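You operate a simulated robot arm through the tools that you are given. There is no shell and no other tool. Be economical: measure what you need, move in short steps, check, and stop when the job is done.

You are at the controls of a simulated two-armed robot. One attempt, no reset.

## Task
Take the lid off the olives jar and lay it down on the winder side of the net bench. Then stack the tin that says "pegs" from the top of the packing bench on top of the tin that says "tags". Then take the carton marked "nets" from the top of the test bench and put it on the work top of the shelf unit. Then open the bench drawer, take the blue tag on the top of the filling bench and put it away in the inside of the bench drawer, then shut the drawer. Then pull the bag drawer open. Do these in the order given. Set down upright: carton, blue tag.

It is judged by the outcome, as a careful person would: the job done as asked, and still so three seconds after it is handed in. It fails if anything else is knocked over, pushed out of place, dropped, spilled or broken. Lids that push on must go on centred and level and be pressed home; caps that screw on are set level and turned clockwise until they are tight.

## Robot
Two 7-joint arms with two-finger grippers on one trunk, on a base that drives. Base frame: it is fixed to the floor where the robot stands at the start and does not move with it; the origin is under the middle of the robot, x ahead of it, y to its left, z up; the surface under the hand at the start is at about z = 80. Lengths are in cm, angles in rad, forces in N, time in s.
The left shoulder is at the start at [2.4, 21.7, 113], the right one opposite. With the tool pointing down near the work surface each hand reaches from about 18 to 76 cm from the robot's upright axis, wherever it stands, measured 20 degrees to its own side. Places, roughly: bag drawer [200, 550, 80]; bench drawer [270, -290, 50]; blue tag [425, -450, 100]; blue tin, green tin, yellow tin [-125, -275, 75]; green-lidded carton, orange-lidded carton [150, -450, 100]; inside of the bench drawer [270, -280, 40]; olives jar [50, 25, 75]; work top of the shelf unit [30, -460, 90]. Payload 2.2 kg a hand.
The TCP of each hand is the grasp point between the finger pads, 1.9 cm short of the fingertips. In the tool frame z runs along the fingers and y along their closing line. Largest opening 11.6 cm; the body of the gripper starts 7 cm behind the TCP.
Orientation is that of the tool frame in the base frame, as [roll, pitch, yaw] about the fixed x, y, z axes, in that order (R = Rz(yaw) Ry(pitch) Rx(roll)). With the fingers straight down and closing along the base's y, the tool's x points along the base's -x, its y along +y and its z along -z.

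## Interface
- The arms move only by the tool arm_command. It takes "left_commands", "right_commands" or both (then of equal length, played together; a hand with none holds still); each is a list of rows, each a list of 7 numbers: the shift along the tool's x, y, z in cm, then the turn, a rotation vector about the tool's x, y, z in rad, then the closure, from 0 (fully open) to 1 (shut). In form: [[tx, ty, tz, rx, ry, rz, jaw], ...]. A call has 1 to 8 rows; each row is the pose to reach, as a shift and turn from the pose commanded when the call began, along the tool's axes at that moment. Each row takes 0.2 s and may step no farther than 5 cm and 0.15 rad from the row before; otherwise, or with a gripper value out of range, the whole call is refused. Where a pose cannot be reached the arm comes as near as it can. A force on the tool above 40 N (or 10 N above the force at the start of the call, whichever is more), or a blocked arm, ends the call early, and 0.2 s more pass. Each finger halts on what it meets, pressing with about 29 N; the grip force reading is that of the motor and also rises with nothing between the fingers. The clock runs only during rows and for 0.2 s after the last one: add rows that repeat a pose to give the fingers time. The reply holds the time, the measured pose of the TCP, the force on the tool along the base axes, the opening and the grip force, in the units named above and with some noise, with the torque about the TCP (base axes, N m) and any sound that the robot's microphone picked up.
- Cameras (640 x 400 px; columns grow to the right, rows downward): "scene" is now at [13.22, 0.55, 130.26]; the picture's right is [0.06, -1.00, 0.00], its down [-0.55, -0.03, -0.83] and it looks along [0.83, 0.05, -0.55] (base axes); focal length 266 px, centre (320, 200). "left" rides on the left gripper at [6.9, 1.5, -9.7] in its tool frame; the picture's right is [-0.21, 0.98, 0.00], its down [-0.76, -0.17, -0.63] and it looks along [-0.62, -0.14, 0.77] (tool axes); focal length 251 px, centre (320, 200). "right" rides on the right gripper at [6.9, -1.5, -9.7] in its tool frame; the picture's right is [0.21, 0.98, 0.00], its down [-0.76, 0.17, -0.63] and it looks along [-0.62, 0.14, 0.77] (tool axes); focal length 251 px, centre (320, 200). There is no depth. A picture from a camera that has moved, and an enlarged one, comes with that camera's place and axes in the base frame and with its lens.
- camera(camera): a new picture of that camera. The clock stands still meanwhile.
- move_column(by): slides the trunk up (or, below 0, down) by that many cm; the arms and the scene camera ride with it, the base frame stays. It gives what a move gives, with no picture.
- roll_base(legs): drives the robot by 1 to 6 legs, each [ahead, left, turn to the left] in cm, cm and rad, along the robot's own axes; the way and the turn of a leg run together, so that a leg with both is an arc; at most 150 cm and 3.142 rad a leg. The arms and the cameras ride along, it lands a little off, and it stops where it bumps. It gives what a move gives.
- head_to(pan, tilt): turns the head with the scene camera to pan (to the left, within 1.396 rad either way) and tilt (down, from -0.506 to 1.204), counted from straight ahead of the robot. It gives what a move gives.
- close_up(camera, box): a new picture of the part [left, top, right, bottom] of that camera's present view, enlarged. The clock stands still meanwhile.
- sign_off(): hands the job in; it is judged then, once.

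Work in short steps. Places have to be worked out from the pictures, the camera data and where the tool is seen: move nearer, look again, correct. Check each grasp and each placing, and mend what went wrong. You have 165 turns and 138 pictures in all, those below and enlarged ones among them. Open the grippers and draw the arms clear of the work before you hand the job in, unless the task says otherwise; then end with one line.

The tools are called after "Emit:" as name(argument=value, ...) on one line, values as JSON. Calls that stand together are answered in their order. arm_command: Moves the arms, as the interface text tells. Its arguments: {"type":"object","properties":{"left_commands":{"type":"array","items":{"type":"array","items":{"type":"number"}}},"right_commands":{"type":"array","items":{"type":"array","items":{"type":"number"}}}},"required":[]} The other tools are called the same way: move_column (by) slides the trunk up or down; roll_base (legs) drives the base; head_to (pan, tilt) turns the head that bears the scene camera; camera (camera) takes a picture; close_up (camera, box) takes an enlarged picture of a part of a camera's view; sign_off () hands the job in.

At the start:

```text
clock: 0.0
left_ee_pos: [48.62, 34.12, 110.93]
left_ee_rot: [-3.139, -0.001, 3.141]
left_contact_force: [0.8, 0.2, 0.3]
left_torque: [-0.02, -0.02, -0.03]
left_width: 11.58
left_gripper_force: 0.1
right_ee_pos: [45.65, -12.79, 113.64]
right_ee_rot: [-3.138, -0.001, -3.142]
right_contact_force: [0.1, 0.0, -0.4]
right_torque: [-0.02, -0.05, 0.0]
right_width: 11.6
right_gripper_force: 0.0
trunk travel left (down, up): [-27.5, 21.5]
robot x, y, heading: [0.13, 0.08, -0.004]
head pan, tilt: [0.061, 0.581]
```

scene: 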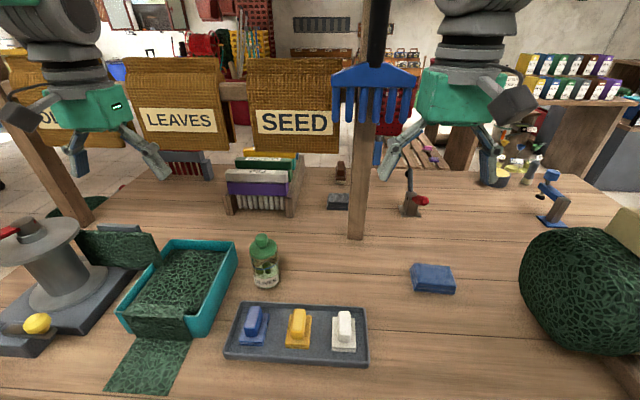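
right: 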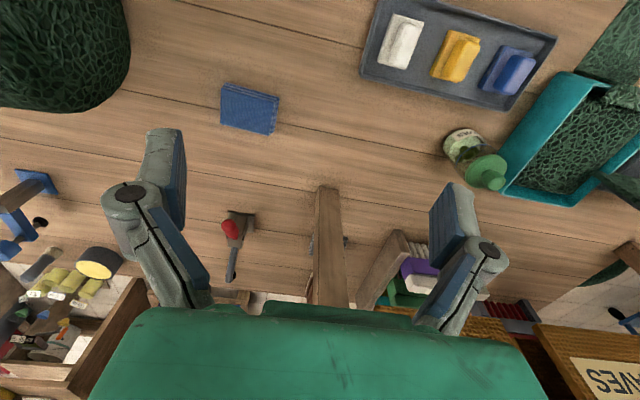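
left: 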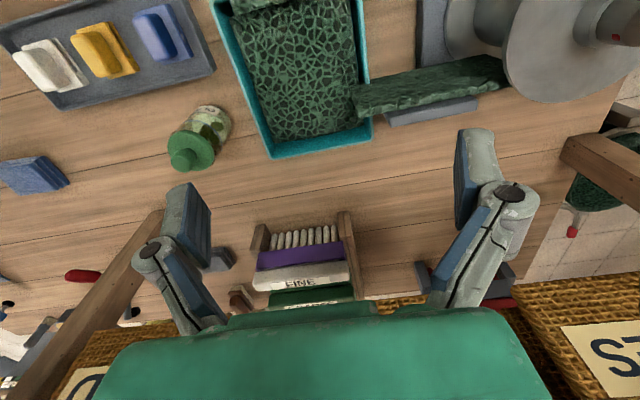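

The jar with its green lid stands near [55, 15]. I enlarge the view to judge the lid and the bench around the winder.

Emit:
close_up(camera="scene", box=[200, 210, 340, 300])

Emit:
head_to(pan=0.6, tilt=0.6)

Emit:
camera(camera="scene")

```text
4.44 times, centred on (270, 255) of scene
camera zoom: at [13.22, 0.55, 130.26], right [0.06, -1.0, 0.0], down [-0.55, -0.03, -0.83], along [0.83, 0.05, -0.55], focal length 1184 px, centre (542, -44)
```

zoom: 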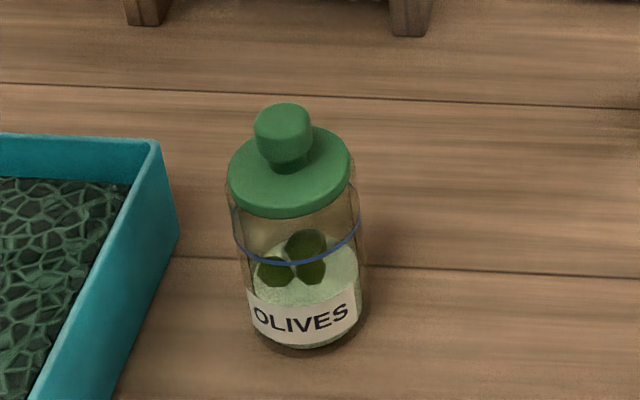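

```text
clock: 1.0
left_ee_pos: [48.45, 33.95, 111.06]
left_ee_rot: [-3.139, 0.001, 3.142]
left_contact_force: [-0.3, -0.1, 0.1]
left_torque: [-0.01, -0.01, 0.0]
left_width: 11.61
left_gripper_force: 0.0
right_ee_pos: [45.18, -12.73, 113.91]
right_ee_rot: [-3.14, 0.001, -3.141]
right_contact_force: [-0.4, -0.5, 0.2]
right_torque: [0.02, 0.01, -0.01]
right_width: 11.6
right_gripper_force: 0.0
trunk travel left (down, up): [-27.5, 21.5]
robot x, y, heading: [-0.06, 0.01, 0.002]
head pan, tilt: [0.6, 0.6]
```

```text
133 pictures are left
camera scene: at [11.65, 5.01, 130.1], right [0.56, -0.83, 0.0], down [-0.47, -0.32, -0.82], along [0.68, 0.47, -0.57], focal length 266 px, centre (320, 200)
```

scene: 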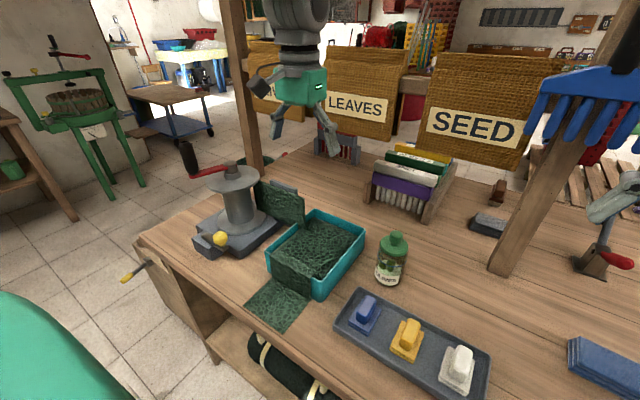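

The winder is the grey crank unit on the left, with free bench in front of it around [31, 45, 80]. I put the jar's lid knob near [53.3, 15.5, 94] and bring the left hand above it.

Emit:
arm_command(left_commands=[[-1, -3.5, 1, 0, 0, 0, 0.2], [-2, -7, 2, 0, 0, 0, 0.45], [-3, -11, 3.5, 0, 0, 0, 0.45], [-4, -15, 5, 0, 0, 0, 0.45], [-4.8, -18.5, 6, 0, 0, 0, 0.45]])

Emit:
camera(camera="left")

Emit:
head_to(pan=0.2, tilt=0.6)

Emit:
camera(camera="scene")

```text
clock: 2.2
left_ee_pos: [53.42, 15.57, 105.12]
left_ee_rot: [-3.142, 0.003, -3.14]
left_contact_force: [-0.2, 0.1, -0.1]
left_torque: [0.02, -0.02, 0.0]
left_width: 6.38
left_gripper_force: 0.1
right_ee_pos: [45.36, -13.06, 113.77]
right_ee_rot: [3.141, 0.001, 3.141]
right_contact_force: [-0.6, -0.3, 0.4]
right_torque: [-0.03, -0.02, 0.03]
right_width: 11.61
right_gripper_force: 0.0
trunk travel left (down, up): [-27.5, 21.5]
robot x, y, heading: [-0.03, 0.25, -0.003]
head pan, tilt: [0.6, 0.6]
```

```text
132 pictures are left
camera left: at [46.4, 16.97, 114.62], right [0.21, 0.98, 0.0], down [0.76, -0.17, 0.63], along [0.62, -0.13, -0.77], focal length 251 px, centre (320, 200)
```

left: 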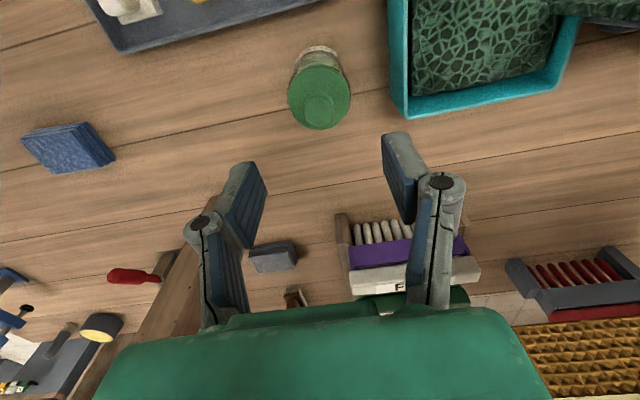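

```text
clock: 3.0
left_ee_pos: [53.37, 15.61, 105.09]
left_ee_rot: [-3.141, 0.002, 3.141]
left_contact_force: [0.6, -0.2, -0.5]
left_torque: [0.01, 0.01, -0.01]
left_width: 6.37
left_gripper_force: 0.2
right_ee_pos: [45.35, -12.88, 113.85]
right_ee_rot: [-3.141, 0.0, -3.14]
right_contact_force: [-0.4, -1.0, 0.5]
right_torque: [-0.01, -0.04, 0.05]
right_width: 11.62
right_gripper_force: 0.1
trunk travel left (down, up): [-27.5, 21.5]
robot x, y, heading: [-0.2, 0.03, 0.0]
head pan, tilt: [0.201, 0.6]
```

```text
131 pictures are left
camera scene: at [13.04, 1.63, 130.09], right [0.2, -0.98, 0.0], down [-0.56, -0.11, -0.82], along [0.81, 0.17, -0.57], focal length 266 px, centre (320, 200)
```

scene: 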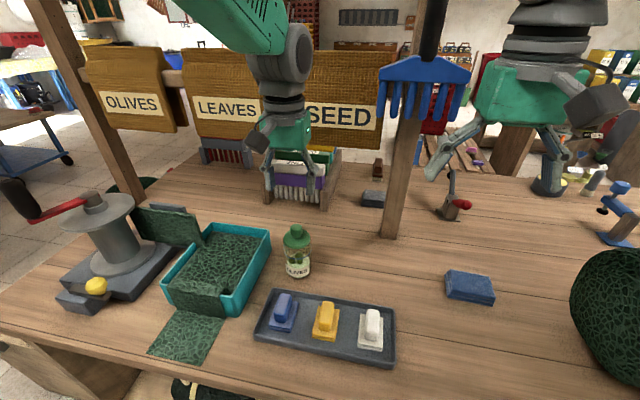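

The wrist view puts the knob under the hand at about [53.3, 15.5, 94]. I go down around it and close gently.

Emit:
arm_command(left_commands=[[0, 0, 4, 0, 0, 0, 0.45], [0, 0, 8, 0, 0, 0, 0.45], [0.1, 0, 10.8, 0, 0, 0, 0.45], [0.1, 0, 10.8, 0, 0, 0, 0.45]])

Emit:
close_up(camera="scene", box=[240, 190, 352, 290])

Emit:
camera(camera="left")

```text
clock: 4.0
left_ee_pos: [53.22, 15.67, 94.13]
left_ee_rot: [3.141, 0.001, -3.141]
left_contact_force: [0.4, -0.5, -0.2]
left_torque: [0.01, -0.01, 0.0]
left_width: 6.36
left_gripper_force: 0.2
right_ee_pos: [45.35, -12.79, 113.82]
right_ee_rot: [3.141, 0.003, 3.139]
right_contact_force: [-0.7, -0.3, 0.4]
right_torque: [0.02, 0.02, 0.03]
right_width: 11.58
right_gripper_force: 0.1
trunk travel left (down, up): [-27.5, 21.5]
robot x, y, heading: [-0.05, 0.08, 0.001]
head pan, tilt: [0.201, 0.6]
```

```text
4.00 times, centred on (296, 240) of scene
camera zoom: at [13.05, 1.63, 130.1], right [0.2, -0.98, 0.0], down [-0.56, -0.11, -0.82], along [0.81, 0.16, -0.57], focal length 1065 px, centre (416, 40)
```

zoom: 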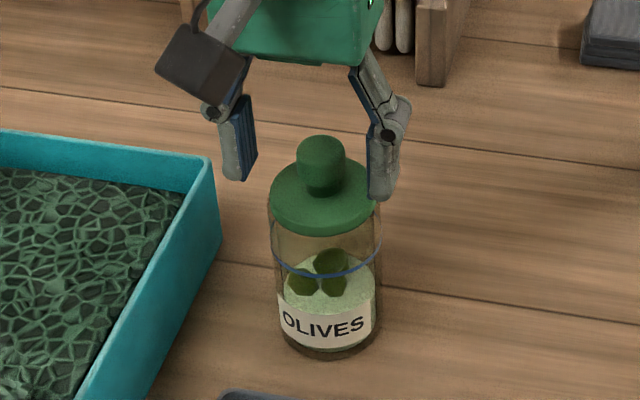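

```text
129 pictures are left
camera left: at [46.14, 17.08, 103.76], right [0.21, 0.98, 0.0], down [0.76, -0.17, 0.63], along [0.62, -0.14, -0.77], focal length 251 px, centre (320, 200)
```

left: 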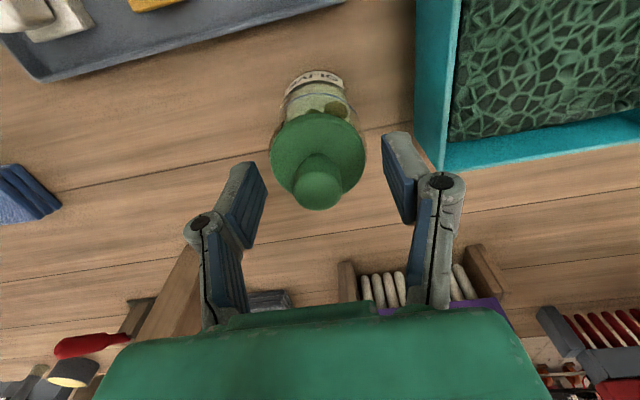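

The knob sits about 0.4 cm to the right of the finger middle and its top is near z 93.9. I shift right, go 0.8 cm lower and close on it.

Emit:
arm_command(left_commands=[[0, -0.45, 0.4, 0, 0, 0, 0.45], [0, -0.45, 0.8, 0, 0, 0, 0.55], [0, -0.45, 0.8, 0, 0, 0, 0.65], [0, -0.45, 0.8, 0, 0, 0, 0.75], [0, -0.45, 0.8, 0, 0, 0, 0.85], [0, -0.45, 0.8, 0, 0, 0, 0.95]])

Emit:
close_up(camera="scene", box=[240, 190, 352, 290])

```text
clock: 5.4
left_ee_pos: [53.18, 15.16, 93.46]
left_ee_rot: [-3.14, 0.001, 3.14]
left_contact_force: [0.5, -0.4, -0.4]
left_torque: [0.01, 0.01, 0.0]
left_width: 2.39
left_gripper_force: 28.9
right_ee_pos: [45.41, -13.03, 113.74]
right_ee_rot: [3.14, 0.002, -3.14]
right_contact_force: [0.2, -0.3, -0.4]
right_torque: [-0.04, -0.03, 0.01]
right_width: 11.61
right_gripper_force: 0.1
trunk travel left (down, up): [-27.5, 21.5]
robot x, y, heading: [-0.0, -0.15, 0.003]
head pan, tilt: [0.201, 0.6]
heard: snap
```

```text
4.00 times, centred on (296, 240) of scene
camera zoom: at [13.07, 1.63, 130.09], right [0.2, -0.98, 0.0], down [-0.56, -0.11, -0.82], along [0.81, 0.16, -0.57], focal length 1065 px, centre (416, 40)
```

zoom: 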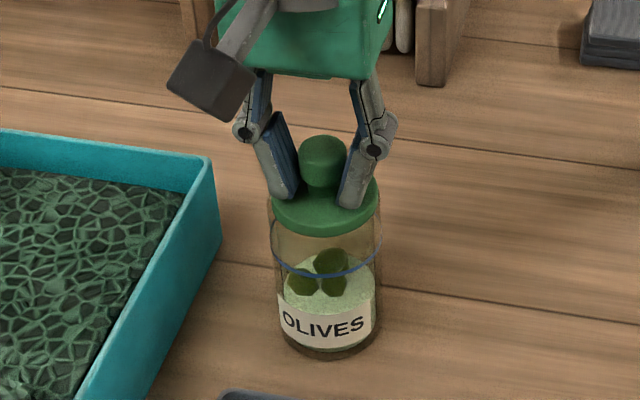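

Gripped at 2.4 cm on the knob. I lift slightly to see whether the lid pulls off or is screwed.

Emit:
arm_command(left_commands=[[0, 0, -0.3, 0, 0, 0, 1], [0, 0, -0.7, 0, 0, 0, 1], [0, 0, -1.2, 0, 0, 0, 1]])

Emit:
close_up(camera="scene", box=[240, 190, 352, 290])

```text
clock: 6.2
left_ee_pos: [53.13, 15.08, 94.67]
left_ee_rot: [3.141, 0.002, -3.141]
left_contact_force: [-0.5, 0.4, 0.5]
left_torque: [-0.01, 0.03, 0.01]
left_width: 2.37
left_gripper_force: 29.2
right_ee_pos: [45.32, -12.93, 113.91]
right_ee_rot: [-3.141, 0.002, -3.141]
right_contact_force: [-0.1, -0.2, 0.3]
right_torque: [0.01, -0.05, 0.0]
right_width: 11.6
right_gripper_force: 0.0
trunk travel left (down, up): [-27.5, 21.5]
robot x, y, heading: [-0.0, 0.2, -0.001]
head pan, tilt: [0.201, 0.6]
```

```text
4.00 times, centred on (296, 240) of scene
camera zoom: at [13.05, 1.62, 130.09], right [0.2, -0.98, 0.0], down [-0.56, -0.11, -0.82], along [0.81, 0.16, -0.57], focal length 1065 px, centre (416, 40)
```

zoom: 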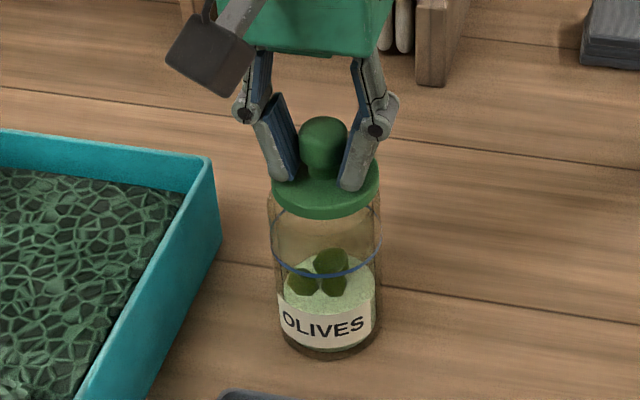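

The lid comes off freely and the jar stays. I lift clear and carry it to in front of the winder.

Emit:
arm_command(left_commands=[[0, 0, -4, 0, 0, 0, 1], [0, 0, -8, 0, 0, 0, 1], [0, 0, -12, 0, 0, 0, 1], [0, 0, -15, 0, 0, 0, 1], [2.4, 3.5, -15, 0, 0, 0, 1], [4.8, 7, -15, 0, 0, 0, 1], [7.2, 10.5, -15, 0, 0, 0, 1]])

Emit:
arm_command(left_commands=[[2.5, 3.5, 0, 0, 0, 0, 1], [5, 7, 0, 0, 0, 0, 1], [7.5, 10.5, 0, 0, 0, 0, 1], [10, 14, 0, 0, 0, 0, 1], [12.5, 17.5, 0, 0, 0, 0, 1], [14.5, 20, 0, 0, 0, 0, 1], [14.5, 20, 0, 0, 0, 0, 1]])

Emit:
head_to(pan=0.7, tilt=0.8)

Emit:
camera(camera="scene")

Emit:
camera(camera="left")

```text
clock: 7.8
left_ee_pos: [46.01, 25.67, 109.88]
left_ee_rot: [-3.138, 0.001, -3.141]
left_contact_force: [0.3, 0.6, -0.3]
left_torque: [-0.03, -0.01, 0.01]
left_width: 2.34
left_gripper_force: 28.7
right_ee_pos: [45.21, -12.64, 113.96]
right_ee_rot: [-3.14, 0.002, -3.14]
right_contact_force: [0.0, -0.3, 1.0]
right_torque: [0.04, 0.0, 0.02]
right_width: 11.58
right_gripper_force: 0.1
trunk travel left (down, up): [-27.5, 21.5]
robot x, y, heading: [-0.13, -0.1, 0.004]
head pan, tilt: [0.201, 0.6]
```

```text
clock: 9.4
left_ee_pos: [31.49, 45.97, 109.46]
left_ee_rot: [-3.14, 0.002, 3.14]
left_contact_force: [0.7, -0.4, -0.8]
left_torque: [0.01, -0.02, -0.02]
left_width: 2.37
left_gripper_force: 29.3
right_ee_pos: [45.4, -12.7, 113.89]
right_ee_rot: [-3.14, 0.002, 3.141]
right_contact_force: [-0.1, -0.4, -0.4]
right_torque: [0.02, -0.01, -0.01]
right_width: 11.59
right_gripper_force: 0.2
trunk travel left (down, up): [-27.5, 21.5]
robot x, y, heading: [-0.22, 0.06, 0.003]
head pan, tilt: [0.201, 0.6]
```

```text
clock: 10.4
left_ee_pos: [31.48, 45.9, 109.43]
left_ee_rot: [-3.139, 0.002, 3.14]
left_contact_force: [0.0, -0.3, -0.7]
left_torque: [0.01, -0.02, 0.0]
left_width: 2.35
left_gripper_force: 28.3
right_ee_pos: [45.29, -12.84, 113.75]
right_ee_rot: [-3.139, 0.002, 3.141]
right_contact_force: [0.1, 0.0, -0.1]
right_torque: [0.04, 0.0, -0.03]
right_width: 11.59
right_gripper_force: 0.0
trunk travel left (down, up): [-27.5, 21.5]
robot x, y, heading: [0.07, -0.08, 0.005]
head pan, tilt: [0.7, 0.799]
```

```text
126 pictures are left
camera scene: at [10.43, 5.4, 128.41], right [0.64, -0.77, 0.0], down [-0.55, -0.46, -0.69], along [0.53, 0.45, -0.72], focal length 266 px, centre (320, 200)
```

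scene: 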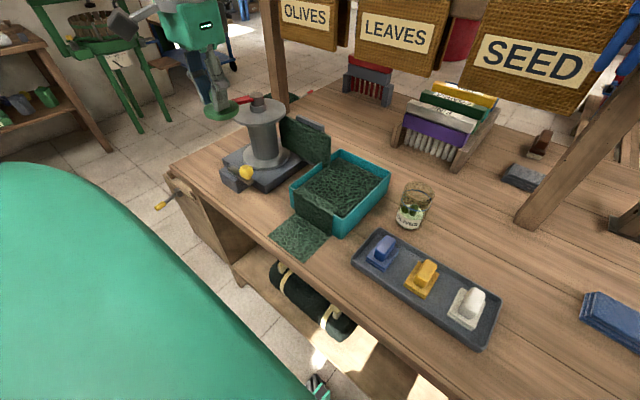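

```text
125 pictures are left
camera left: at [24.48, 47.46, 119.01], right [0.21, 0.98, 0.0], down [0.76, -0.17, 0.63], along [0.62, -0.14, -0.77], focal length 251 px, centre (320, 200)
```

left: 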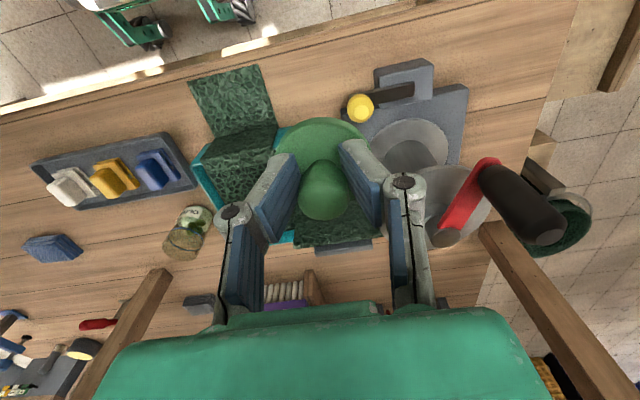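

The free patch between net and winder lies around [32.5, 45.5]. I lower the lid to just above it and then look.

Emit:
arm_command(left_commands=[[-0.5, -0.3, 4.5, 0, 0, 0, 1], [-1, -0.4, 9, 0, 0, 0, 1], [-1, -0.4, 13.5, 0, 0, 0, 1], [-1, -0.4, 18, 0, 0, 0, 1], [-1, -0.4, 21.5, 0, 0, 0, 1], [-1, -0.4, 23.5, 0, 0, 0, 1], [-1, -0.4, 24.3, 0, 0, 0, 1]])

Emit:
close_up(camera="scene", box=[160, 120, 352, 280])

Emit:
camera(camera="left")

```text
clock: 12.0
left_ee_pos: [32.35, 45.31, 85.27]
left_ee_rot: [-3.141, 0.002, -3.141]
left_contact_force: [0.1, 0.3, 0.3]
left_torque: [0.01, 0.0, 0.01]
left_width: 2.34
left_gripper_force: 29.2
right_ee_pos: [45.3, -12.72, 113.87]
right_ee_rot: [-3.141, 0.0, 3.14]
right_contact_force: [-0.1, 0.3, -0.4]
right_torque: [0.01, 0.06, -0.02]
right_width: 11.6
right_gripper_force: 0.2
trunk travel left (down, up): [-27.5, 21.5]
robot x, y, heading: [-0.46, -0.24, -0.0]
head pan, tilt: [0.7, 0.799]
```

```text
2.50 times, centred on (256, 200) of scene
camera zoom: at [10.5, 5.48, 128.4], right [0.64, -0.76, 0.0], down [-0.55, -0.46, -0.69], along [0.53, 0.45, -0.72], focal length 666 px, centre (480, 200)
```

zoom: 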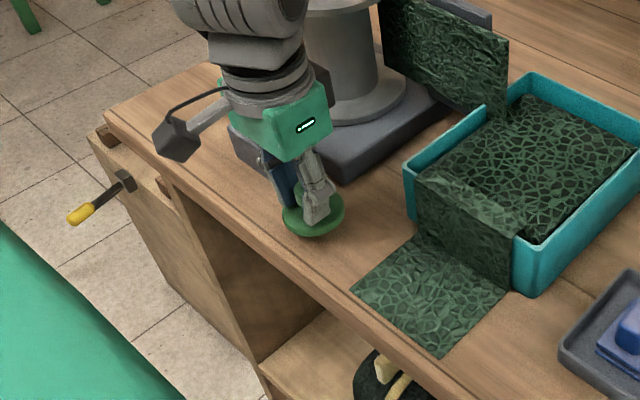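

```text
123 pictures are left
camera left: at [25.4, 46.92, 94.82], right [0.21, 0.98, 0.0], down [0.76, -0.16, 0.63], along [0.62, -0.14, -0.77], focal length 251 px, centre (320, 200)
```

left: 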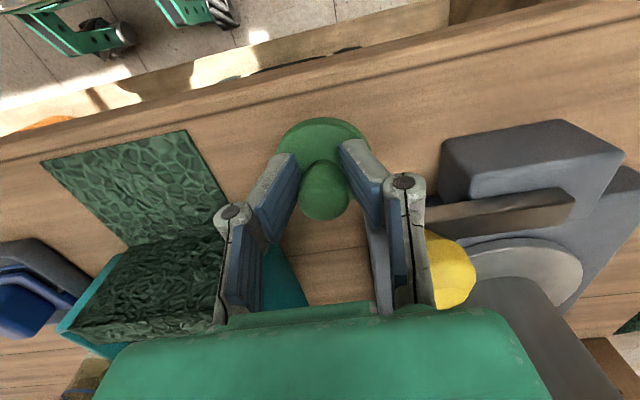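

The spot is clear and well in from the edge. I lower in small steps till contact.

Emit:
arm_command(left_commands=[[0, 0, 0.4, 0, 0, 0, 1], [0, 0, 0.8, 0, 0, 0, 1], [0, 0, 1.1, 0, 0, 0, 1], [0, 0, 1.4, 0, 0, 0, 1], [0, 0, 1.7, 0, 0, 0, 1]])

Emit:
close_up(camera="scene", box=[210, 160, 306, 230])

```text
clock: 13.2
left_ee_pos: [32.56, 45.21, 83.67]
left_ee_rot: [-3.141, 0.004, 3.141]
left_contact_force: [-0.8, -0.5, 6.6]
left_torque: [0.02, -0.09, -0.07]
left_width: 2.16
left_gripper_force: 29.2
right_ee_pos: [45.33, -12.86, 113.83]
right_ee_rot: [-3.141, 0.001, 3.141]
right_contact_force: [-0.6, -0.6, 0.5]
right_torque: [0.01, 0.01, 0.0]
right_width: 11.59
right_gripper_force: 0.0
trunk travel left (down, up): [-27.5, 21.5]
robot x, y, heading: [-0.18, -0.29, 0.001]
head pan, tilt: [0.7, 0.799]
```

```text
5.71 times, centred on (258, 195) of scene
camera zoom: at [10.44, 5.23, 128.43], right [0.64, -0.76, 0.0], down [-0.55, -0.46, -0.69], along [0.53, 0.45, -0.72], focal length 1522 px, centre (674, 229)
```

zoom: 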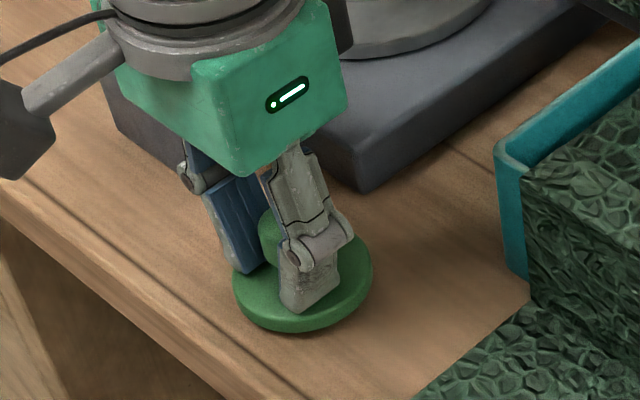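

The lid touches the bench (6.6 N up). I open the fingers partly and rise straight up.

Emit:
arm_command(left_commands=[[0, 0, -0.1, 0, 0, 0, 0.7], [0, 0, -0.2, 0, 0, 0, 0.55], [0, 0, -0.2, 0, 0, 0, 0.55], [0, 0, -4, 0, 0, 0, 0.55], [0, 0, -8.5, 0, 0, 0, 0.55], [0, 0, -13, 0, 0, 0, 0.55], [0, 0, -17.5, 0, 0, 0, 0.55], [0, 0, -22, 0, 0, 0, 0.55]])

Emit:
camera(camera="scene")

```text
clock: 15.0
left_ee_pos: [32.38, 45.29, 105.52]
left_ee_rot: [-3.141, 0.0, 3.141]
left_contact_force: [0.5, -0.7, -0.8]
left_torque: [-0.01, 0.01, 0.0]
left_width: 5.21
left_gripper_force: 0.1
right_ee_pos: [45.32, -13.08, 113.85]
right_ee_rot: [-3.141, 0.002, -3.141]
right_contact_force: [0.4, -0.4, 0.4]
right_torque: [0.02, 0.01, -0.01]
right_width: 11.61
right_gripper_force: 0.1
trunk travel left (down, up): [-27.5, 21.5]
robot x, y, heading: [0.19, 0.0, -0.004]
head pan, tilt: [0.7, 0.799]
```

```text
121 pictures are left
camera scene: at [10.43, 5.12, 128.42], right [0.64, -0.76, 0.0], down [-0.55, -0.46, -0.7], along [0.53, 0.45, -0.72], focal length 266 px, centre (320, 200)
```

scene: 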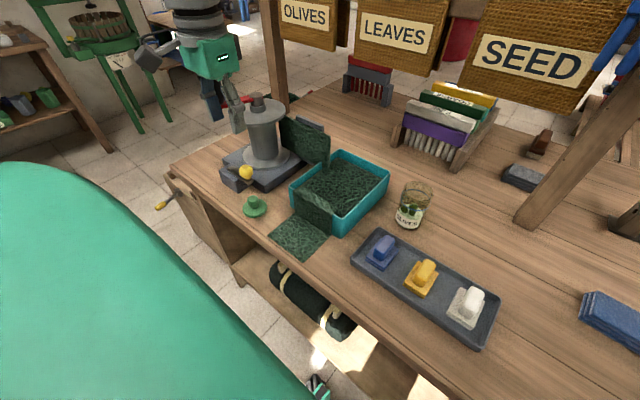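

The lid rests flat by the winder. Now I look round to plan the drive to the packing bench at [-125, -275].

Emit:
head_to(pan=-1.39, tilt=0.35)

Emit:
camera(camera="scene")

```text
clock: 16.9
left_ee_pos: [32.35, 45.54, 105.38]
left_ee_rot: [-3.141, 0.001, 3.14]
left_contact_force: [0.7, 1.1, -0.3]
left_torque: [-0.01, -0.02, -0.01]
left_width: 5.21
left_gripper_force: 0.0
right_ee_pos: [45.3, -12.84, 113.81]
right_ee_rot: [-3.14, 0.003, 3.141]
right_contact_force: [-0.2, -0.1, -0.7]
right_torque: [0.03, 0.0, 0.01]
right_width: 11.61
right_gripper_force: 0.0
trunk travel left (down, up): [-27.5, 21.5]
robot x, y, heading: [-0.27, 0.04, 0.002]
head pan, tilt: [-1.389, 0.351]
```

```text
120 pictures are left
camera scene: at [5.95, -9.09, 132.41], right [-0.98, -0.18, 0.0], down [-0.06, 0.34, -0.94], along [0.17, -0.92, -0.34], focal length 266 px, centre (320, 200)
```

scene: 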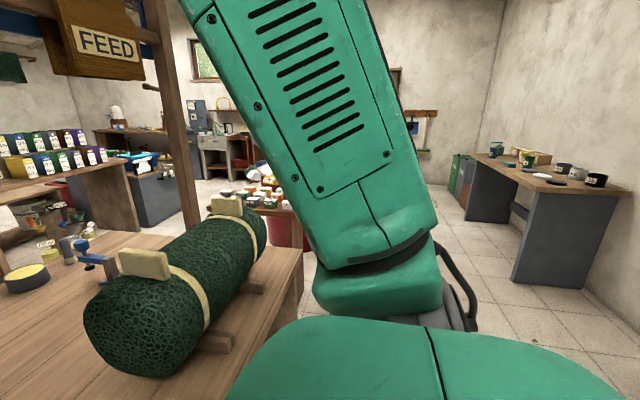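

Emit:
close_up(camera="scene", box=[440, 120, 640, 300])

Emit:
close_up(camera="scene", box=[200, 90, 320, 250])

```text
2.22 times, centred on (540, 210) of scene
camera zoom: at [5.95, -9.09, 132.41], right [-0.98, -0.18, 0.0], down [-0.06, 0.34, -0.94], along [0.17, -0.92, -0.34], focal length 592 px, centre (-169, 178)
```

zoom: 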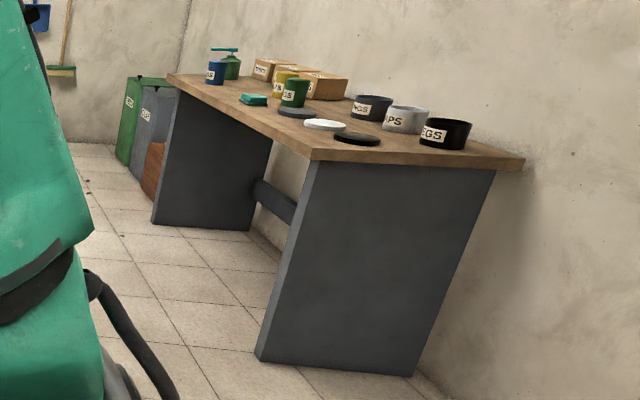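

```text
2.50 times, centred on (260, 170) of scene
camera zoom: at [5.95, -9.09, 132.41], right [-0.98, -0.18, 0.0], down [-0.06, 0.34, -0.94], along [0.17, -0.92, -0.34], focal length 666 px, centre (470, 275)
```

zoom: 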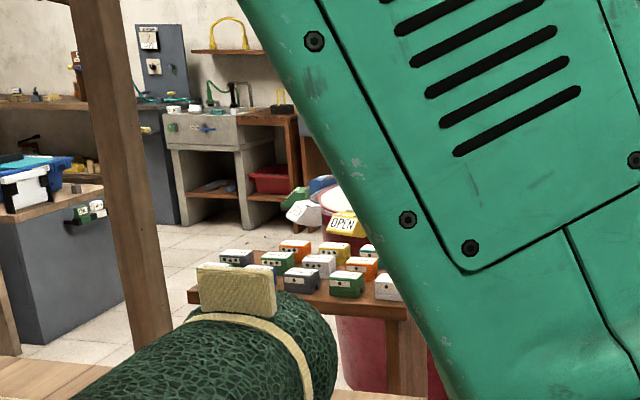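

Floor behind-right is open. I back off 40 cm and turn right to face along -y, then look.

Emit:
roll_base(legs=[[-40, 0, 0], [0, 0, -1.57]])

Emit:
head_to(pan=0, tilt=0.4)

Emit:
camera(camera="scene")

```text
clock: 23.2
left_ee_pos: [5.76, -32.08, 105.54]
left_ee_rot: [-3.14, 0.001, 1.577]
left_contact_force: [-0.6, -0.5, -0.3]
left_torque: [-0.01, 0.01, 0.0]
left_width: 5.23
left_gripper_force: 0.1
right_ee_pos: [-52.36, -45.54, 113.86]
right_ee_rot: [-3.139, 0.002, 1.58]
right_contact_force: [0.7, 0.1, -0.4]
right_torque: [0.01, -0.01, 0.01]
right_width: 11.59
right_gripper_force: 0.0
trunk travel left (down, up): [-27.5, 21.5]
robot x, y, heading: [-39.99, -0.14, -1.564]
head pan, tilt: [-1.389, 0.351]
```

```text
clock: 24.8
left_ee_pos: [5.65, -31.93, 105.64]
left_ee_rot: [3.141, 0.005, 1.579]
left_contact_force: [-0.3, 0.6, 0.4]
left_torque: [0.0, -0.05, 0.04]
left_width: 5.21
left_gripper_force: 0.0
right_ee_pos: [-52.32, -45.37, 113.79]
right_ee_rot: [-3.141, 0.004, 1.578]
right_contact_force: [0.3, 0.0, -0.4]
right_torque: [-0.02, 0.01, 0.0]
right_width: 11.61
right_gripper_force: 0.0
trunk travel left (down, up): [-27.5, 21.5]
robot x, y, heading: [-40.19, -0.07, -1.564]
head pan, tilt: [0.0, 0.4]
```

```text
117 pictures are left
camera scene: at [-39.59, -13.67, 131.93], right [-1.0, -0.01, 0.0], down [0.0, 0.39, -0.92], along [0.01, -0.92, -0.39], focal length 266 px, centre (320, 200)
```

scene: 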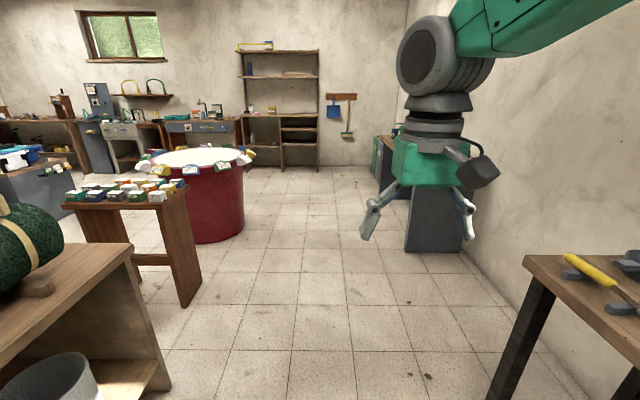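

The way along -y at x≈-40 is clear. I drive to stand facing the packing bench, around [-65, -275], heading -x.

Emit:
roll_base(legs=[[140, 0, 0], [133, 0, 0], [0, 0, -1.577], [25, 0, 0]])

Emit:
head_to(pan=0, tilt=0.6)

Emit:
camera(camera="scene")

```text
clock: 43.1
left_ee_pos: [-96.88, -316.85, 105.65]
left_ee_rot: [-3.141, 0.004, 0.01]
left_contact_force: [-0.2, -0.5, -0.4]
left_torque: [0.02, -0.04, -0.03]
left_width: 5.22
left_gripper_force: 0.1
right_ee_pos: [-110.28, -258.73, 113.81]
right_ee_rot: [-3.14, 0.003, 0.01]
right_contact_force: [-1.0, -0.4, -0.5]
right_torque: [0.0, 0.0, -0.02]
right_width: 11.6
right_gripper_force: 0.1
trunk travel left (down, up): [-27.5, 21.5]
robot x, y, heading: [-65.23, -271.27, -3.134]
head pan, tilt: [0.0, 0.4]
```

```text
clock: 43.8
left_ee_pos: [-96.64, -316.72, 105.64]
left_ee_rot: [3.141, 0.003, 0.007]
left_contact_force: [0.0, -0.1, 0.0]
left_torque: [0.03, 0.03, 0.0]
left_width: 5.24
left_gripper_force: 0.0
right_ee_pos: [-110.08, -258.71, 113.98]
right_ee_rot: [-3.141, 0.005, 0.007]
right_contact_force: [0.8, 0.0, -0.6]
right_torque: [-0.01, -0.01, -0.01]
right_width: 11.61
right_gripper_force: 0.0
trunk travel left (down, up): [-27.5, 21.5]
robot x, y, heading: [-64.89, -271.23, -3.134]
head pan, tilt: [0.0, 0.6]
```

```text
116 pictures are left
camera scene: at [-78.08, -271.58, 130.1], right [-0.01, 1.0, 0.0], down [0.57, 0.01, -0.82], along [-0.82, -0.01, -0.57], focal length 266 px, centre (320, 200)
```

scene: 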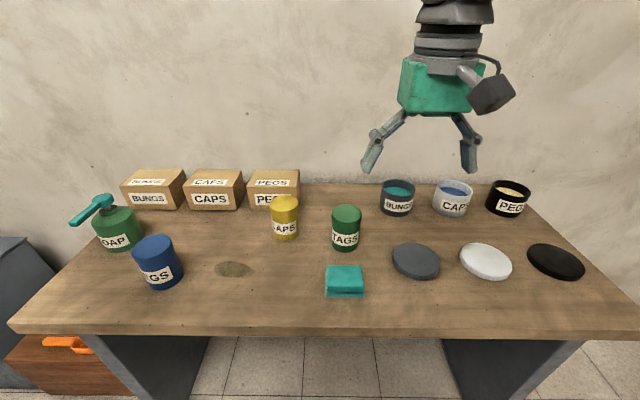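

Emit:
close_up(camera="scene", box=[60, 160, 220, 300])

Emit:
close_up(camera="scene", box=[250, 180, 390, 300])

```text
2.86 times, centred on (140, 230) of scene
camera zoom: at [-78.08, -271.58, 130.1], right [-0.01, 1.0, 0.0], down [0.57, 0.01, -0.82], along [-0.82, -0.01, -0.57], focal length 761 px, centre (834, 114)
```

zoom: 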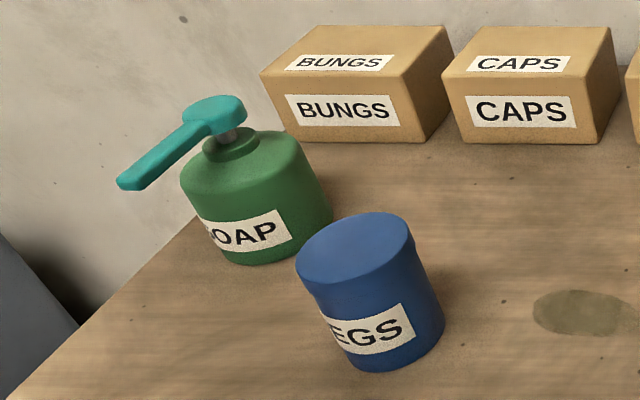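

```text
3.33 times, centred on (320, 240) of scene
camera zoom: at [-78.08, -271.58, 130.1], right [-0.01, 1.0, 0.0], down [0.57, 0.01, -0.82], along [-0.82, -0.01, -0.57], focal length 888 px, centre (320, 67)
```

zoom: 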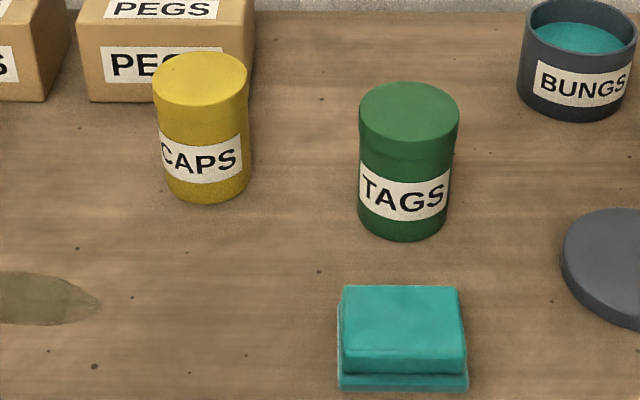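

Blue is PEGS, green is TAGS. I put blue at about [-121, -311] with top z≈87, and green at [-134.5, -265]. I raise the left hand and shift the base a little nearer so both are in reach.

Emit:
arm_command(left_commands=[[0, 0, -4, 0, 0, 0, 0], [0, 0, -8, 0, 0, 0, 0], [0, 0, -8, 0, 0, 0, 0]])

Emit:
roll_base(legs=[[8, 4, 0]])

Emit:
camera(camera="left")

Emit:
head_to(pan=0.4, tilt=0.7)

Emit:
camera(camera="scene")

```text
clock: 44.6
left_ee_pos: [-96.76, -317.2, 113.52]
left_ee_rot: [3.14, 0.006, 0.009]
left_contact_force: [0.3, -0.6, 1.0]
left_torque: [0.01, 0.01, 0.0]
left_width: 11.61
left_gripper_force: 0.1
right_ee_pos: [-110.21, -258.72, 113.9]
right_ee_rot: [-3.141, 0.005, 0.011]
right_contact_force: [-0.3, 0.4, -0.3]
right_torque: [-0.01, 0.03, 0.0]
right_width: 11.58
right_gripper_force: 0.1
trunk travel left (down, up): [-27.5, 21.5]
robot x, y, heading: [-65.23, -271.34, -3.134]
head pan, tilt: [0.0, 0.6]
```

```text
clock: 45.7
left_ee_pos: [-104.85, -319.04, 114.16]
left_ee_rot: [3.123, 0.005, 0.009]
left_contact_force: [-1.0, 0.1, 0.6]
left_torque: [-0.05, -0.03, -0.02]
left_width: 11.6
left_gripper_force: 0.1
right_ee_pos: [-118.2, -260.66, 113.79]
right_ee_rot: [3.125, 0.003, 0.009]
right_contact_force: [-0.5, 1.4, -0.3]
right_torque: [-0.09, -0.02, 0.0]
right_width: 11.59
right_gripper_force: 0.0
trunk travel left (down, up): [-27.5, 21.5]
robot x, y, heading: [-73.14, -275.14, -3.131]
head pan, tilt: [0.0, 0.6]
```

```text
113 pictures are left
camera left: at [-97.98, -320.43, 123.69], right [-0.21, -0.98, 0.02], down [-0.76, 0.17, 0.63], along [-0.62, 0.12, -0.77], focal length 251 px, centre (320, 200)
```

left: 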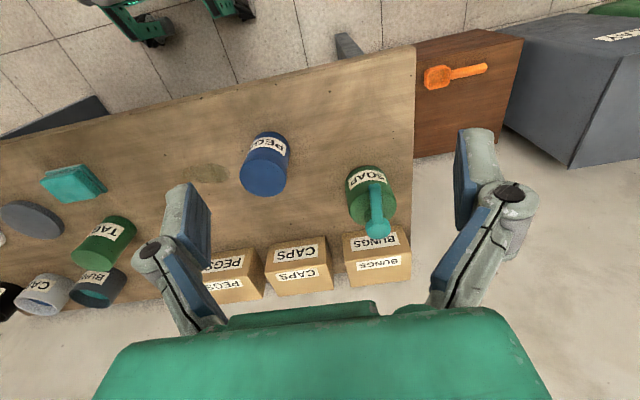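

```text
clock: 46.6
left_ee_pos: [-104.65, -318.83, 114.14]
left_ee_rot: [3.123, 0.006, 0.006]
left_contact_force: [0.3, 0.8, 0.9]
left_torque: [-0.03, 0.0, 0.04]
left_width: 11.59
left_gripper_force: 0.0
right_ee_pos: [-118.01, -260.28, 113.85]
right_ee_rot: [3.124, 0.007, 0.005]
right_contact_force: [0.6, 0.3, -0.2]
right_torque: [-0.04, 0.02, 0.0]
right_width: 11.58
right_gripper_force: 0.1
trunk travel left (down, up): [-27.5, 21.5]
robot x, y, heading: [-73.22, -274.74, -3.132]
head pan, tilt: [0.4, 0.7]
```

```text
112 pictures are left
camera scene: at [-84.89, -277.19, 129.28], right [-0.4, 0.92, -0.01], down [0.59, 0.25, -0.77], along [-0.7, -0.31, -0.64], focal length 266 px, centre (320, 200)
```

scene: 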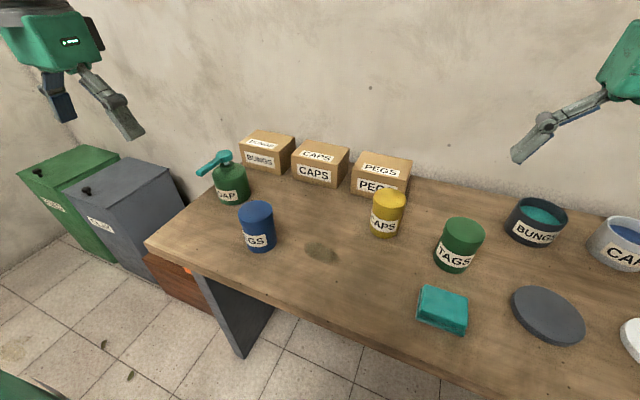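

The soap spout points to the wall, so a straight approach is clear. I move the left hand over the blue tin and look again to refine.

Emit:
arm_command(left_commands=[[-4, -3, 1, 0.018, 0, 0, 0], [-8, -6, 2, 0.018, 0, 0, 0], [-12, -9, 4, 0.018, 0, 0, 0], [-14.3, -10.3, 8, 0.018, 0, 0, 0], [-14.3, -10.3, 10, 0.018, 0, 0, 0]])

Emit:
camera(camera="left")

Emit:
close_up(camera="scene", box=[160, 100, 352, 260])

```text
refused: row 1 steps farther than a row can; nothing moved
```

```text
111 pictures are left
camera left: at [-97.71, -320.12, 123.77], right [-0.21, -0.98, 0.02], down [-0.75, 0.17, 0.63], along [-0.62, 0.12, -0.77], focal length 251 px, centre (320, 200)
```

left: 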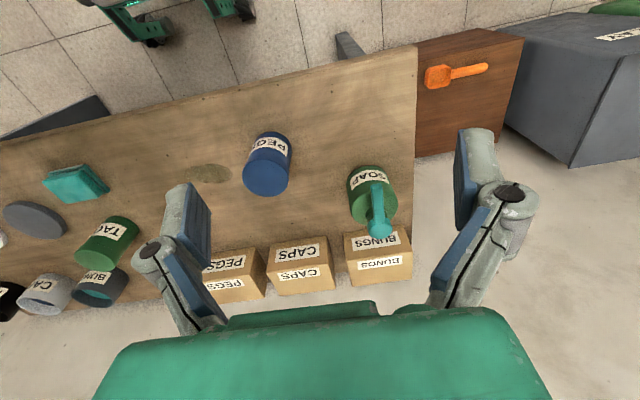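

```text
2.50 times, centred on (256, 180) of scene
camera zoom: at [-84.89, -277.19, 129.28], right [-0.4, 0.92, -0.01], down [0.59, 0.25, -0.77], along [-0.7, -0.31, -0.64], focal length 666 px, centre (480, 250)
```

zoom: 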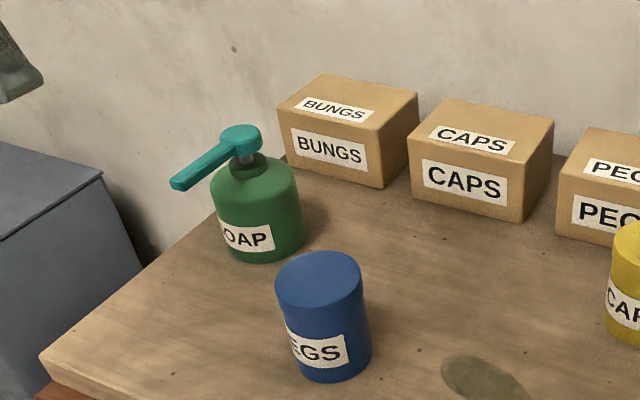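

A step was slightly over 5 cm; I repeat the move with smaller steps.

Emit:
arm_command(left_commands=[[-3, -2, 1, 0.018, 0, 0, 0], [-6, -4.5, 2, 0.018, 0, 0, 0], [-9, -7, 4, 0.018, 0, 0, 0], [-12, -9, 6, 0.018, 0, 0, 0], [-14.3, -10.3, 8, 0.018, 0, 0, 0], [-14.3, -10.3, 9, 0.018, 0, 0, 0]])

Emit:
camera(camera="left")

Emit:
close_up(camera="scene", box=[160, 100, 352, 260])

```text
clock: 48.0
left_ee_pos: [-119.06, -311.59, 104.17]
left_ee_rot: [-3.119, 0.005, 0.01]
left_contact_force: [0.7, -1.0, -0.5]
left_torque: [0.12, 0.04, 0.03]
left_width: 11.58
left_gripper_force: 0.0
right_ee_pos: [-118.11, -263.37, 114.12]
right_ee_rot: [-3.136, 0.007, 0.008]
right_contact_force: [0.5, -1.1, -0.2]
right_torque: [0.12, -0.01, -0.02]
right_width: 11.58
right_gripper_force: 0.0
trunk travel left (down, up): [-27.5, 21.5]
robot x, y, heading: [-72.91, -275.12, -3.132]
head pan, tilt: [0.4, 0.7]
```

```text
109 pictures are left
camera left: at [-112.03, -313.31, 113.6], right [-0.2, -0.98, -0.02], down [-0.75, 0.14, 0.64], along [-0.62, 0.15, -0.77], focal length 251 px, centre (320, 200)
```

left: 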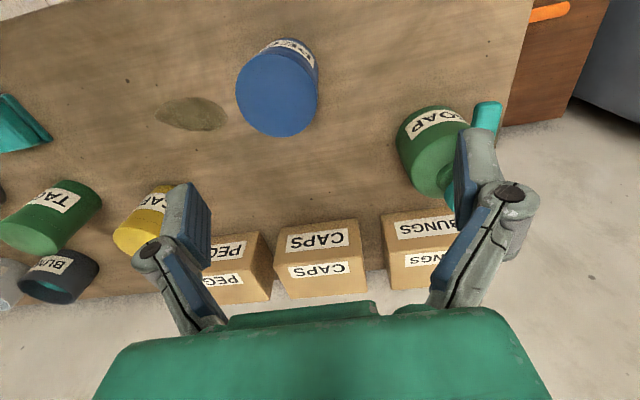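

```text
2.50 times, centred on (256, 180) of scene
camera zoom: at [-84.97, -280.28, 129.19], right [-0.4, 0.92, 0.01], down [0.59, 0.27, -0.76], along [-0.7, -0.3, -0.65], focal length 666 px, centre (480, 250)
```

zoom: 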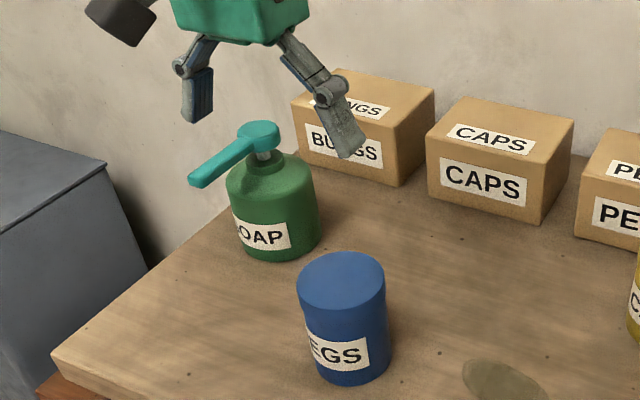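

The body seems to have swayed (roll readings changed). I hold still briefly to see whether it settles.

Emit:
arm_command(left_commands=[[0, 0, 0, 0, 0, 0, 0], [0, 0, 0, 0, 0, 0, 0], [0, 0, 0, 0, 0, 0, 0], [0, 0, 0, 0, 0, 0, 0], [0, 0, 0, 0, 0, 0, 0]])

Emit:
camera(camera="left")

```text
clock: 49.2
left_ee_pos: [-119.06, -309.17, 104.96]
left_ee_rot: [-3.14, 0.008, 0.006]
left_contact_force: [-0.7, 0.6, -0.3]
left_torque: [-0.04, -0.02, -0.02]
left_width: 11.6
left_gripper_force: 0.1
right_ee_pos: [-118.05, -260.42, 113.94]
right_ee_rot: [3.124, 0.007, 0.008]
right_contact_force: [0.6, 0.8, 0.6]
right_torque: [-0.06, 0.0, -0.02]
right_width: 11.6
right_gripper_force: 0.1
trunk travel left (down, up): [-27.5, 21.5]
robot x, y, heading: [-73.16, -274.43, -3.129]
head pan, tilt: [0.4, 0.7]
```

```text
107 pictures are left
camera left: at [-112.11, -310.48, 114.36], right [-0.21, -0.98, 0.0], down [-0.75, 0.16, 0.64], along [-0.62, 0.13, -0.77], focal length 251 px, centre (320, 200)
```

left: 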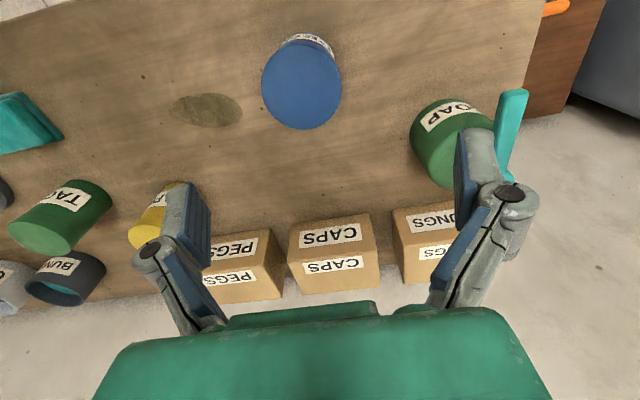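

The base rocks at this spot. I go back to the earlier stance at [-65, -271] where the readings were level.

Emit:
roll_base(legs=[[-8, -4, 0]])

Emit:
arm_command(left_commands=[[0, 0, 0, 0, 0, 0, 0], [0, 0, 0, 0, 0, 0, 0], [0, 0, 0, 0, 0, 0, 0]])

Emit:
arm_command(left_commands=[[-3, 0, 0, 0, 0, 0, 0], [-6, -2, 0, 0, 0, 0, 0], [-8, -4, 0, 0, 0, 0, 0], [-8, -4, 0, 0, 0, 0, 0]])

Emit:
camera(camera="left")

```text
clock: 50.3
left_ee_pos: [-110.97, -308.07, 104.1]
left_ee_rot: [-3.116, 0.004, 0.011]
left_contact_force: [0.5, -2.0, 0.1]
left_torque: [0.09, 0.02, 0.01]
left_width: 11.6
left_gripper_force: 0.1
right_ee_pos: [-110.17, -259.78, 114.15]
right_ee_rot: [-3.133, 0.008, 0.01]
right_contact_force: [-0.3, -0.4, -0.2]
right_torque: [0.06, 0.05, -0.02]
right_width: 11.58
right_gripper_force: 0.0
trunk travel left (down, up): [-27.5, 21.5]
robot x, y, heading: [-65.1, -271.14, -3.132]
head pan, tilt: [0.4, 0.7]
```

```text
clock: 51.1
left_ee_pos: [-110.64, -307.71, 104.33]
left_ee_rot: [-3.12, 0.009, 0.011]
left_contact_force: [0.3, 0.6, -0.5]
left_torque: [0.02, -0.06, -0.03]
left_width: 11.61
left_gripper_force: 0.0
right_ee_pos: [-109.64, -259.46, 114.32]
right_ee_rot: [-3.139, 0.008, 0.01]
right_contact_force: [-0.6, 0.4, -0.6]
right_torque: [0.01, -0.04, 0.0]
right_width: 11.59
right_gripper_force: 0.0
trunk travel left (down, up): [-27.5, 21.5]
robot x, y, heading: [-64.71, -271.52, -3.132]
head pan, tilt: [0.4, 0.7]
```

```text
clock: 52.1
left_ee_pos: [-118.69, -305.18, 104.04]
left_ee_rot: [-3.105, 0.007, 0.015]
left_contact_force: [0.0, -1.1, -0.5]
left_torque: [0.1, 0.03, -0.01]
left_width: 11.61
left_gripper_force: 0.0
right_ee_pos: [-109.69, -261.05, 114.3]
right_ee_rot: [-3.126, 0.011, 0.013]
right_contact_force: [-0.3, -0.1, 0.4]
right_torque: [0.06, 0.04, -0.01]
right_width: 11.6
right_gripper_force: 0.0
trunk travel left (down, up): [-27.5, 21.5]
robot x, y, heading: [-65.25, -271.4, -3.129]
head pan, tilt: [0.4, 0.7]
```

```text
106 pictures are left
camera left: at [-111.8, -306.96, 113.5], right [-0.2, -0.98, -0.03], down [-0.75, 0.13, 0.64], along [-0.63, 0.15, -0.76], focal length 251 px, centre (320, 200)
```

left: 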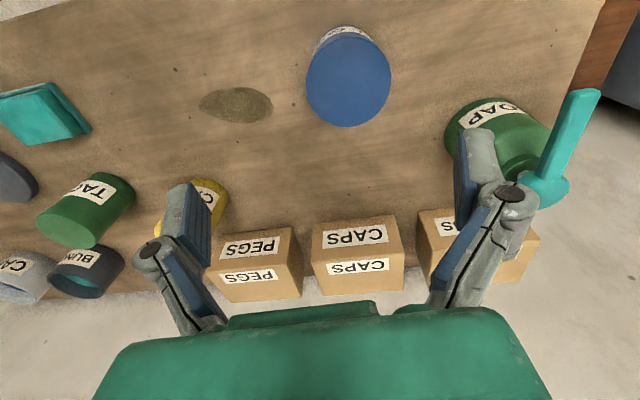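

The trunk seems to sway after lateral moves. I wait and sample to see if it dies down.

Emit:
arm_command(left_commands=[[0, 0, 0, 0, 0, 0, 0], [0, 0, 0, 0, 0, 0, 0]])

Emit:
arm_command(left_commands=[[0, 0, 0, 0, 0, 0, 0], [0, 0, 0, 0, 0, 0, 0]])

Emit:
arm_command(left_commands=[[0, 0, 0, 0, 0, 0, 0], [0, 0, 0, 0, 0, 0, 0], [0, 0, 0, 0, 0, 0, 0], [0, 0, 0, 0, 0, 0, 0], [0, 0, 0, 0, 0, 0, 0], [0, 0, 0, 0, 0, 0, 0], [0, 0, 0, 0, 0, 0, 0], [0, 0, 0, 0, 0, 0, 0]])

Emit:
arm_command(left_commands=[[0, 0, 0, 0, 0, 0, 0], [0, 0, 0, 0, 0, 0, 0], [0, 0, 0, 0, 0, 0, 0], [0, 0, 0, 0, 0, 0, 0], [0, 0, 0, 0, 0, 0, 0], [0, 0, 0, 0, 0, 0, 0], [0, 0, 0, 0, 0, 0, 0], [0, 0, 0, 0, 0, 0, 0]])

```text
clock: 52.7
left_ee_pos: [-118.76, -301.76, 105.05]
left_ee_rot: [-3.134, 0.008, 0.01]
left_contact_force: [-0.5, 0.2, 0.9]
left_torque: [-0.12, 0.01, 0.02]
left_width: 11.62
left_gripper_force: 0.1
right_ee_pos: [-109.67, -257.32, 113.95]
right_ee_rot: [3.13, 0.008, 0.008]
right_contact_force: [0.7, 0.4, 1.3]
right_torque: [-0.1, -0.01, -0.03]
right_width: 11.6
right_gripper_force: 0.1
trunk travel left (down, up): [-27.5, 21.5]
robot x, y, heading: [-64.97, -270.8, -3.131]
head pan, tilt: [0.4, 0.7]
```

```text
clock: 53.3
left_ee_pos: [-118.73, -302.62, 104.78]
left_ee_rot: [-3.127, 0.007, 0.011]
left_contact_force: [0.2, -0.4, -0.8]
left_torque: [-0.03, 0.02, 0.0]
left_width: 11.6
left_gripper_force: 0.0
right_ee_pos: [-109.72, -258.27, 114.28]
right_ee_rot: [3.139, 0.009, 0.01]
right_contact_force: [0.9, 0.9, -0.2]
right_torque: [-0.05, 0.0, 0.03]
right_width: 11.59
right_gripper_force: 0.1
trunk travel left (down, up): [-27.5, 21.5]
robot x, y, heading: [-65.15, -270.84, -3.128]
head pan, tilt: [0.4, 0.7]
```

```text
clock: 55.1
left_ee_pos: [-118.69, -301.99, 104.83]
left_ee_rot: [-3.134, 0.008, 0.011]
left_contact_force: [0.2, 0.8, 0.4]
left_torque: [-0.05, 0.02, -0.03]
left_width: 11.62
left_gripper_force: 0.0
right_ee_pos: [-109.77, -257.65, 114.13]
right_ee_rot: [3.133, 0.009, 0.009]
right_contact_force: [0.3, 0.9, -1.2]
right_torque: [-0.05, 0.02, -0.02]
right_width: 11.56
right_gripper_force: 0.0
trunk travel left (down, up): [-27.5, 21.5]
robot x, y, heading: [-65.48, -270.55, -3.131]
head pan, tilt: [0.4, 0.7]
```

```text
clock: 56.9
left_ee_pos: [-118.73, -301.75, 104.82]
left_ee_rot: [-3.135, 0.008, 0.009]
left_contact_force: [-0.4, 1.2, 0.4]
left_torque: [-0.1, -0.01, -0.01]
left_width: 11.62
left_gripper_force: 0.0
right_ee_pos: [-109.69, -257.49, 114.15]
right_ee_rot: [3.134, 0.009, 0.01]
right_contact_force: [0.0, 1.6, -0.2]
right_torque: [0.02, 0.01, 0.06]
right_width: 11.57
right_gripper_force: 0.1
trunk travel left (down, up): [-27.5, 21.5]
robot x, y, heading: [-64.98, -270.96, -3.13]
head pan, tilt: [0.4, 0.7]
```

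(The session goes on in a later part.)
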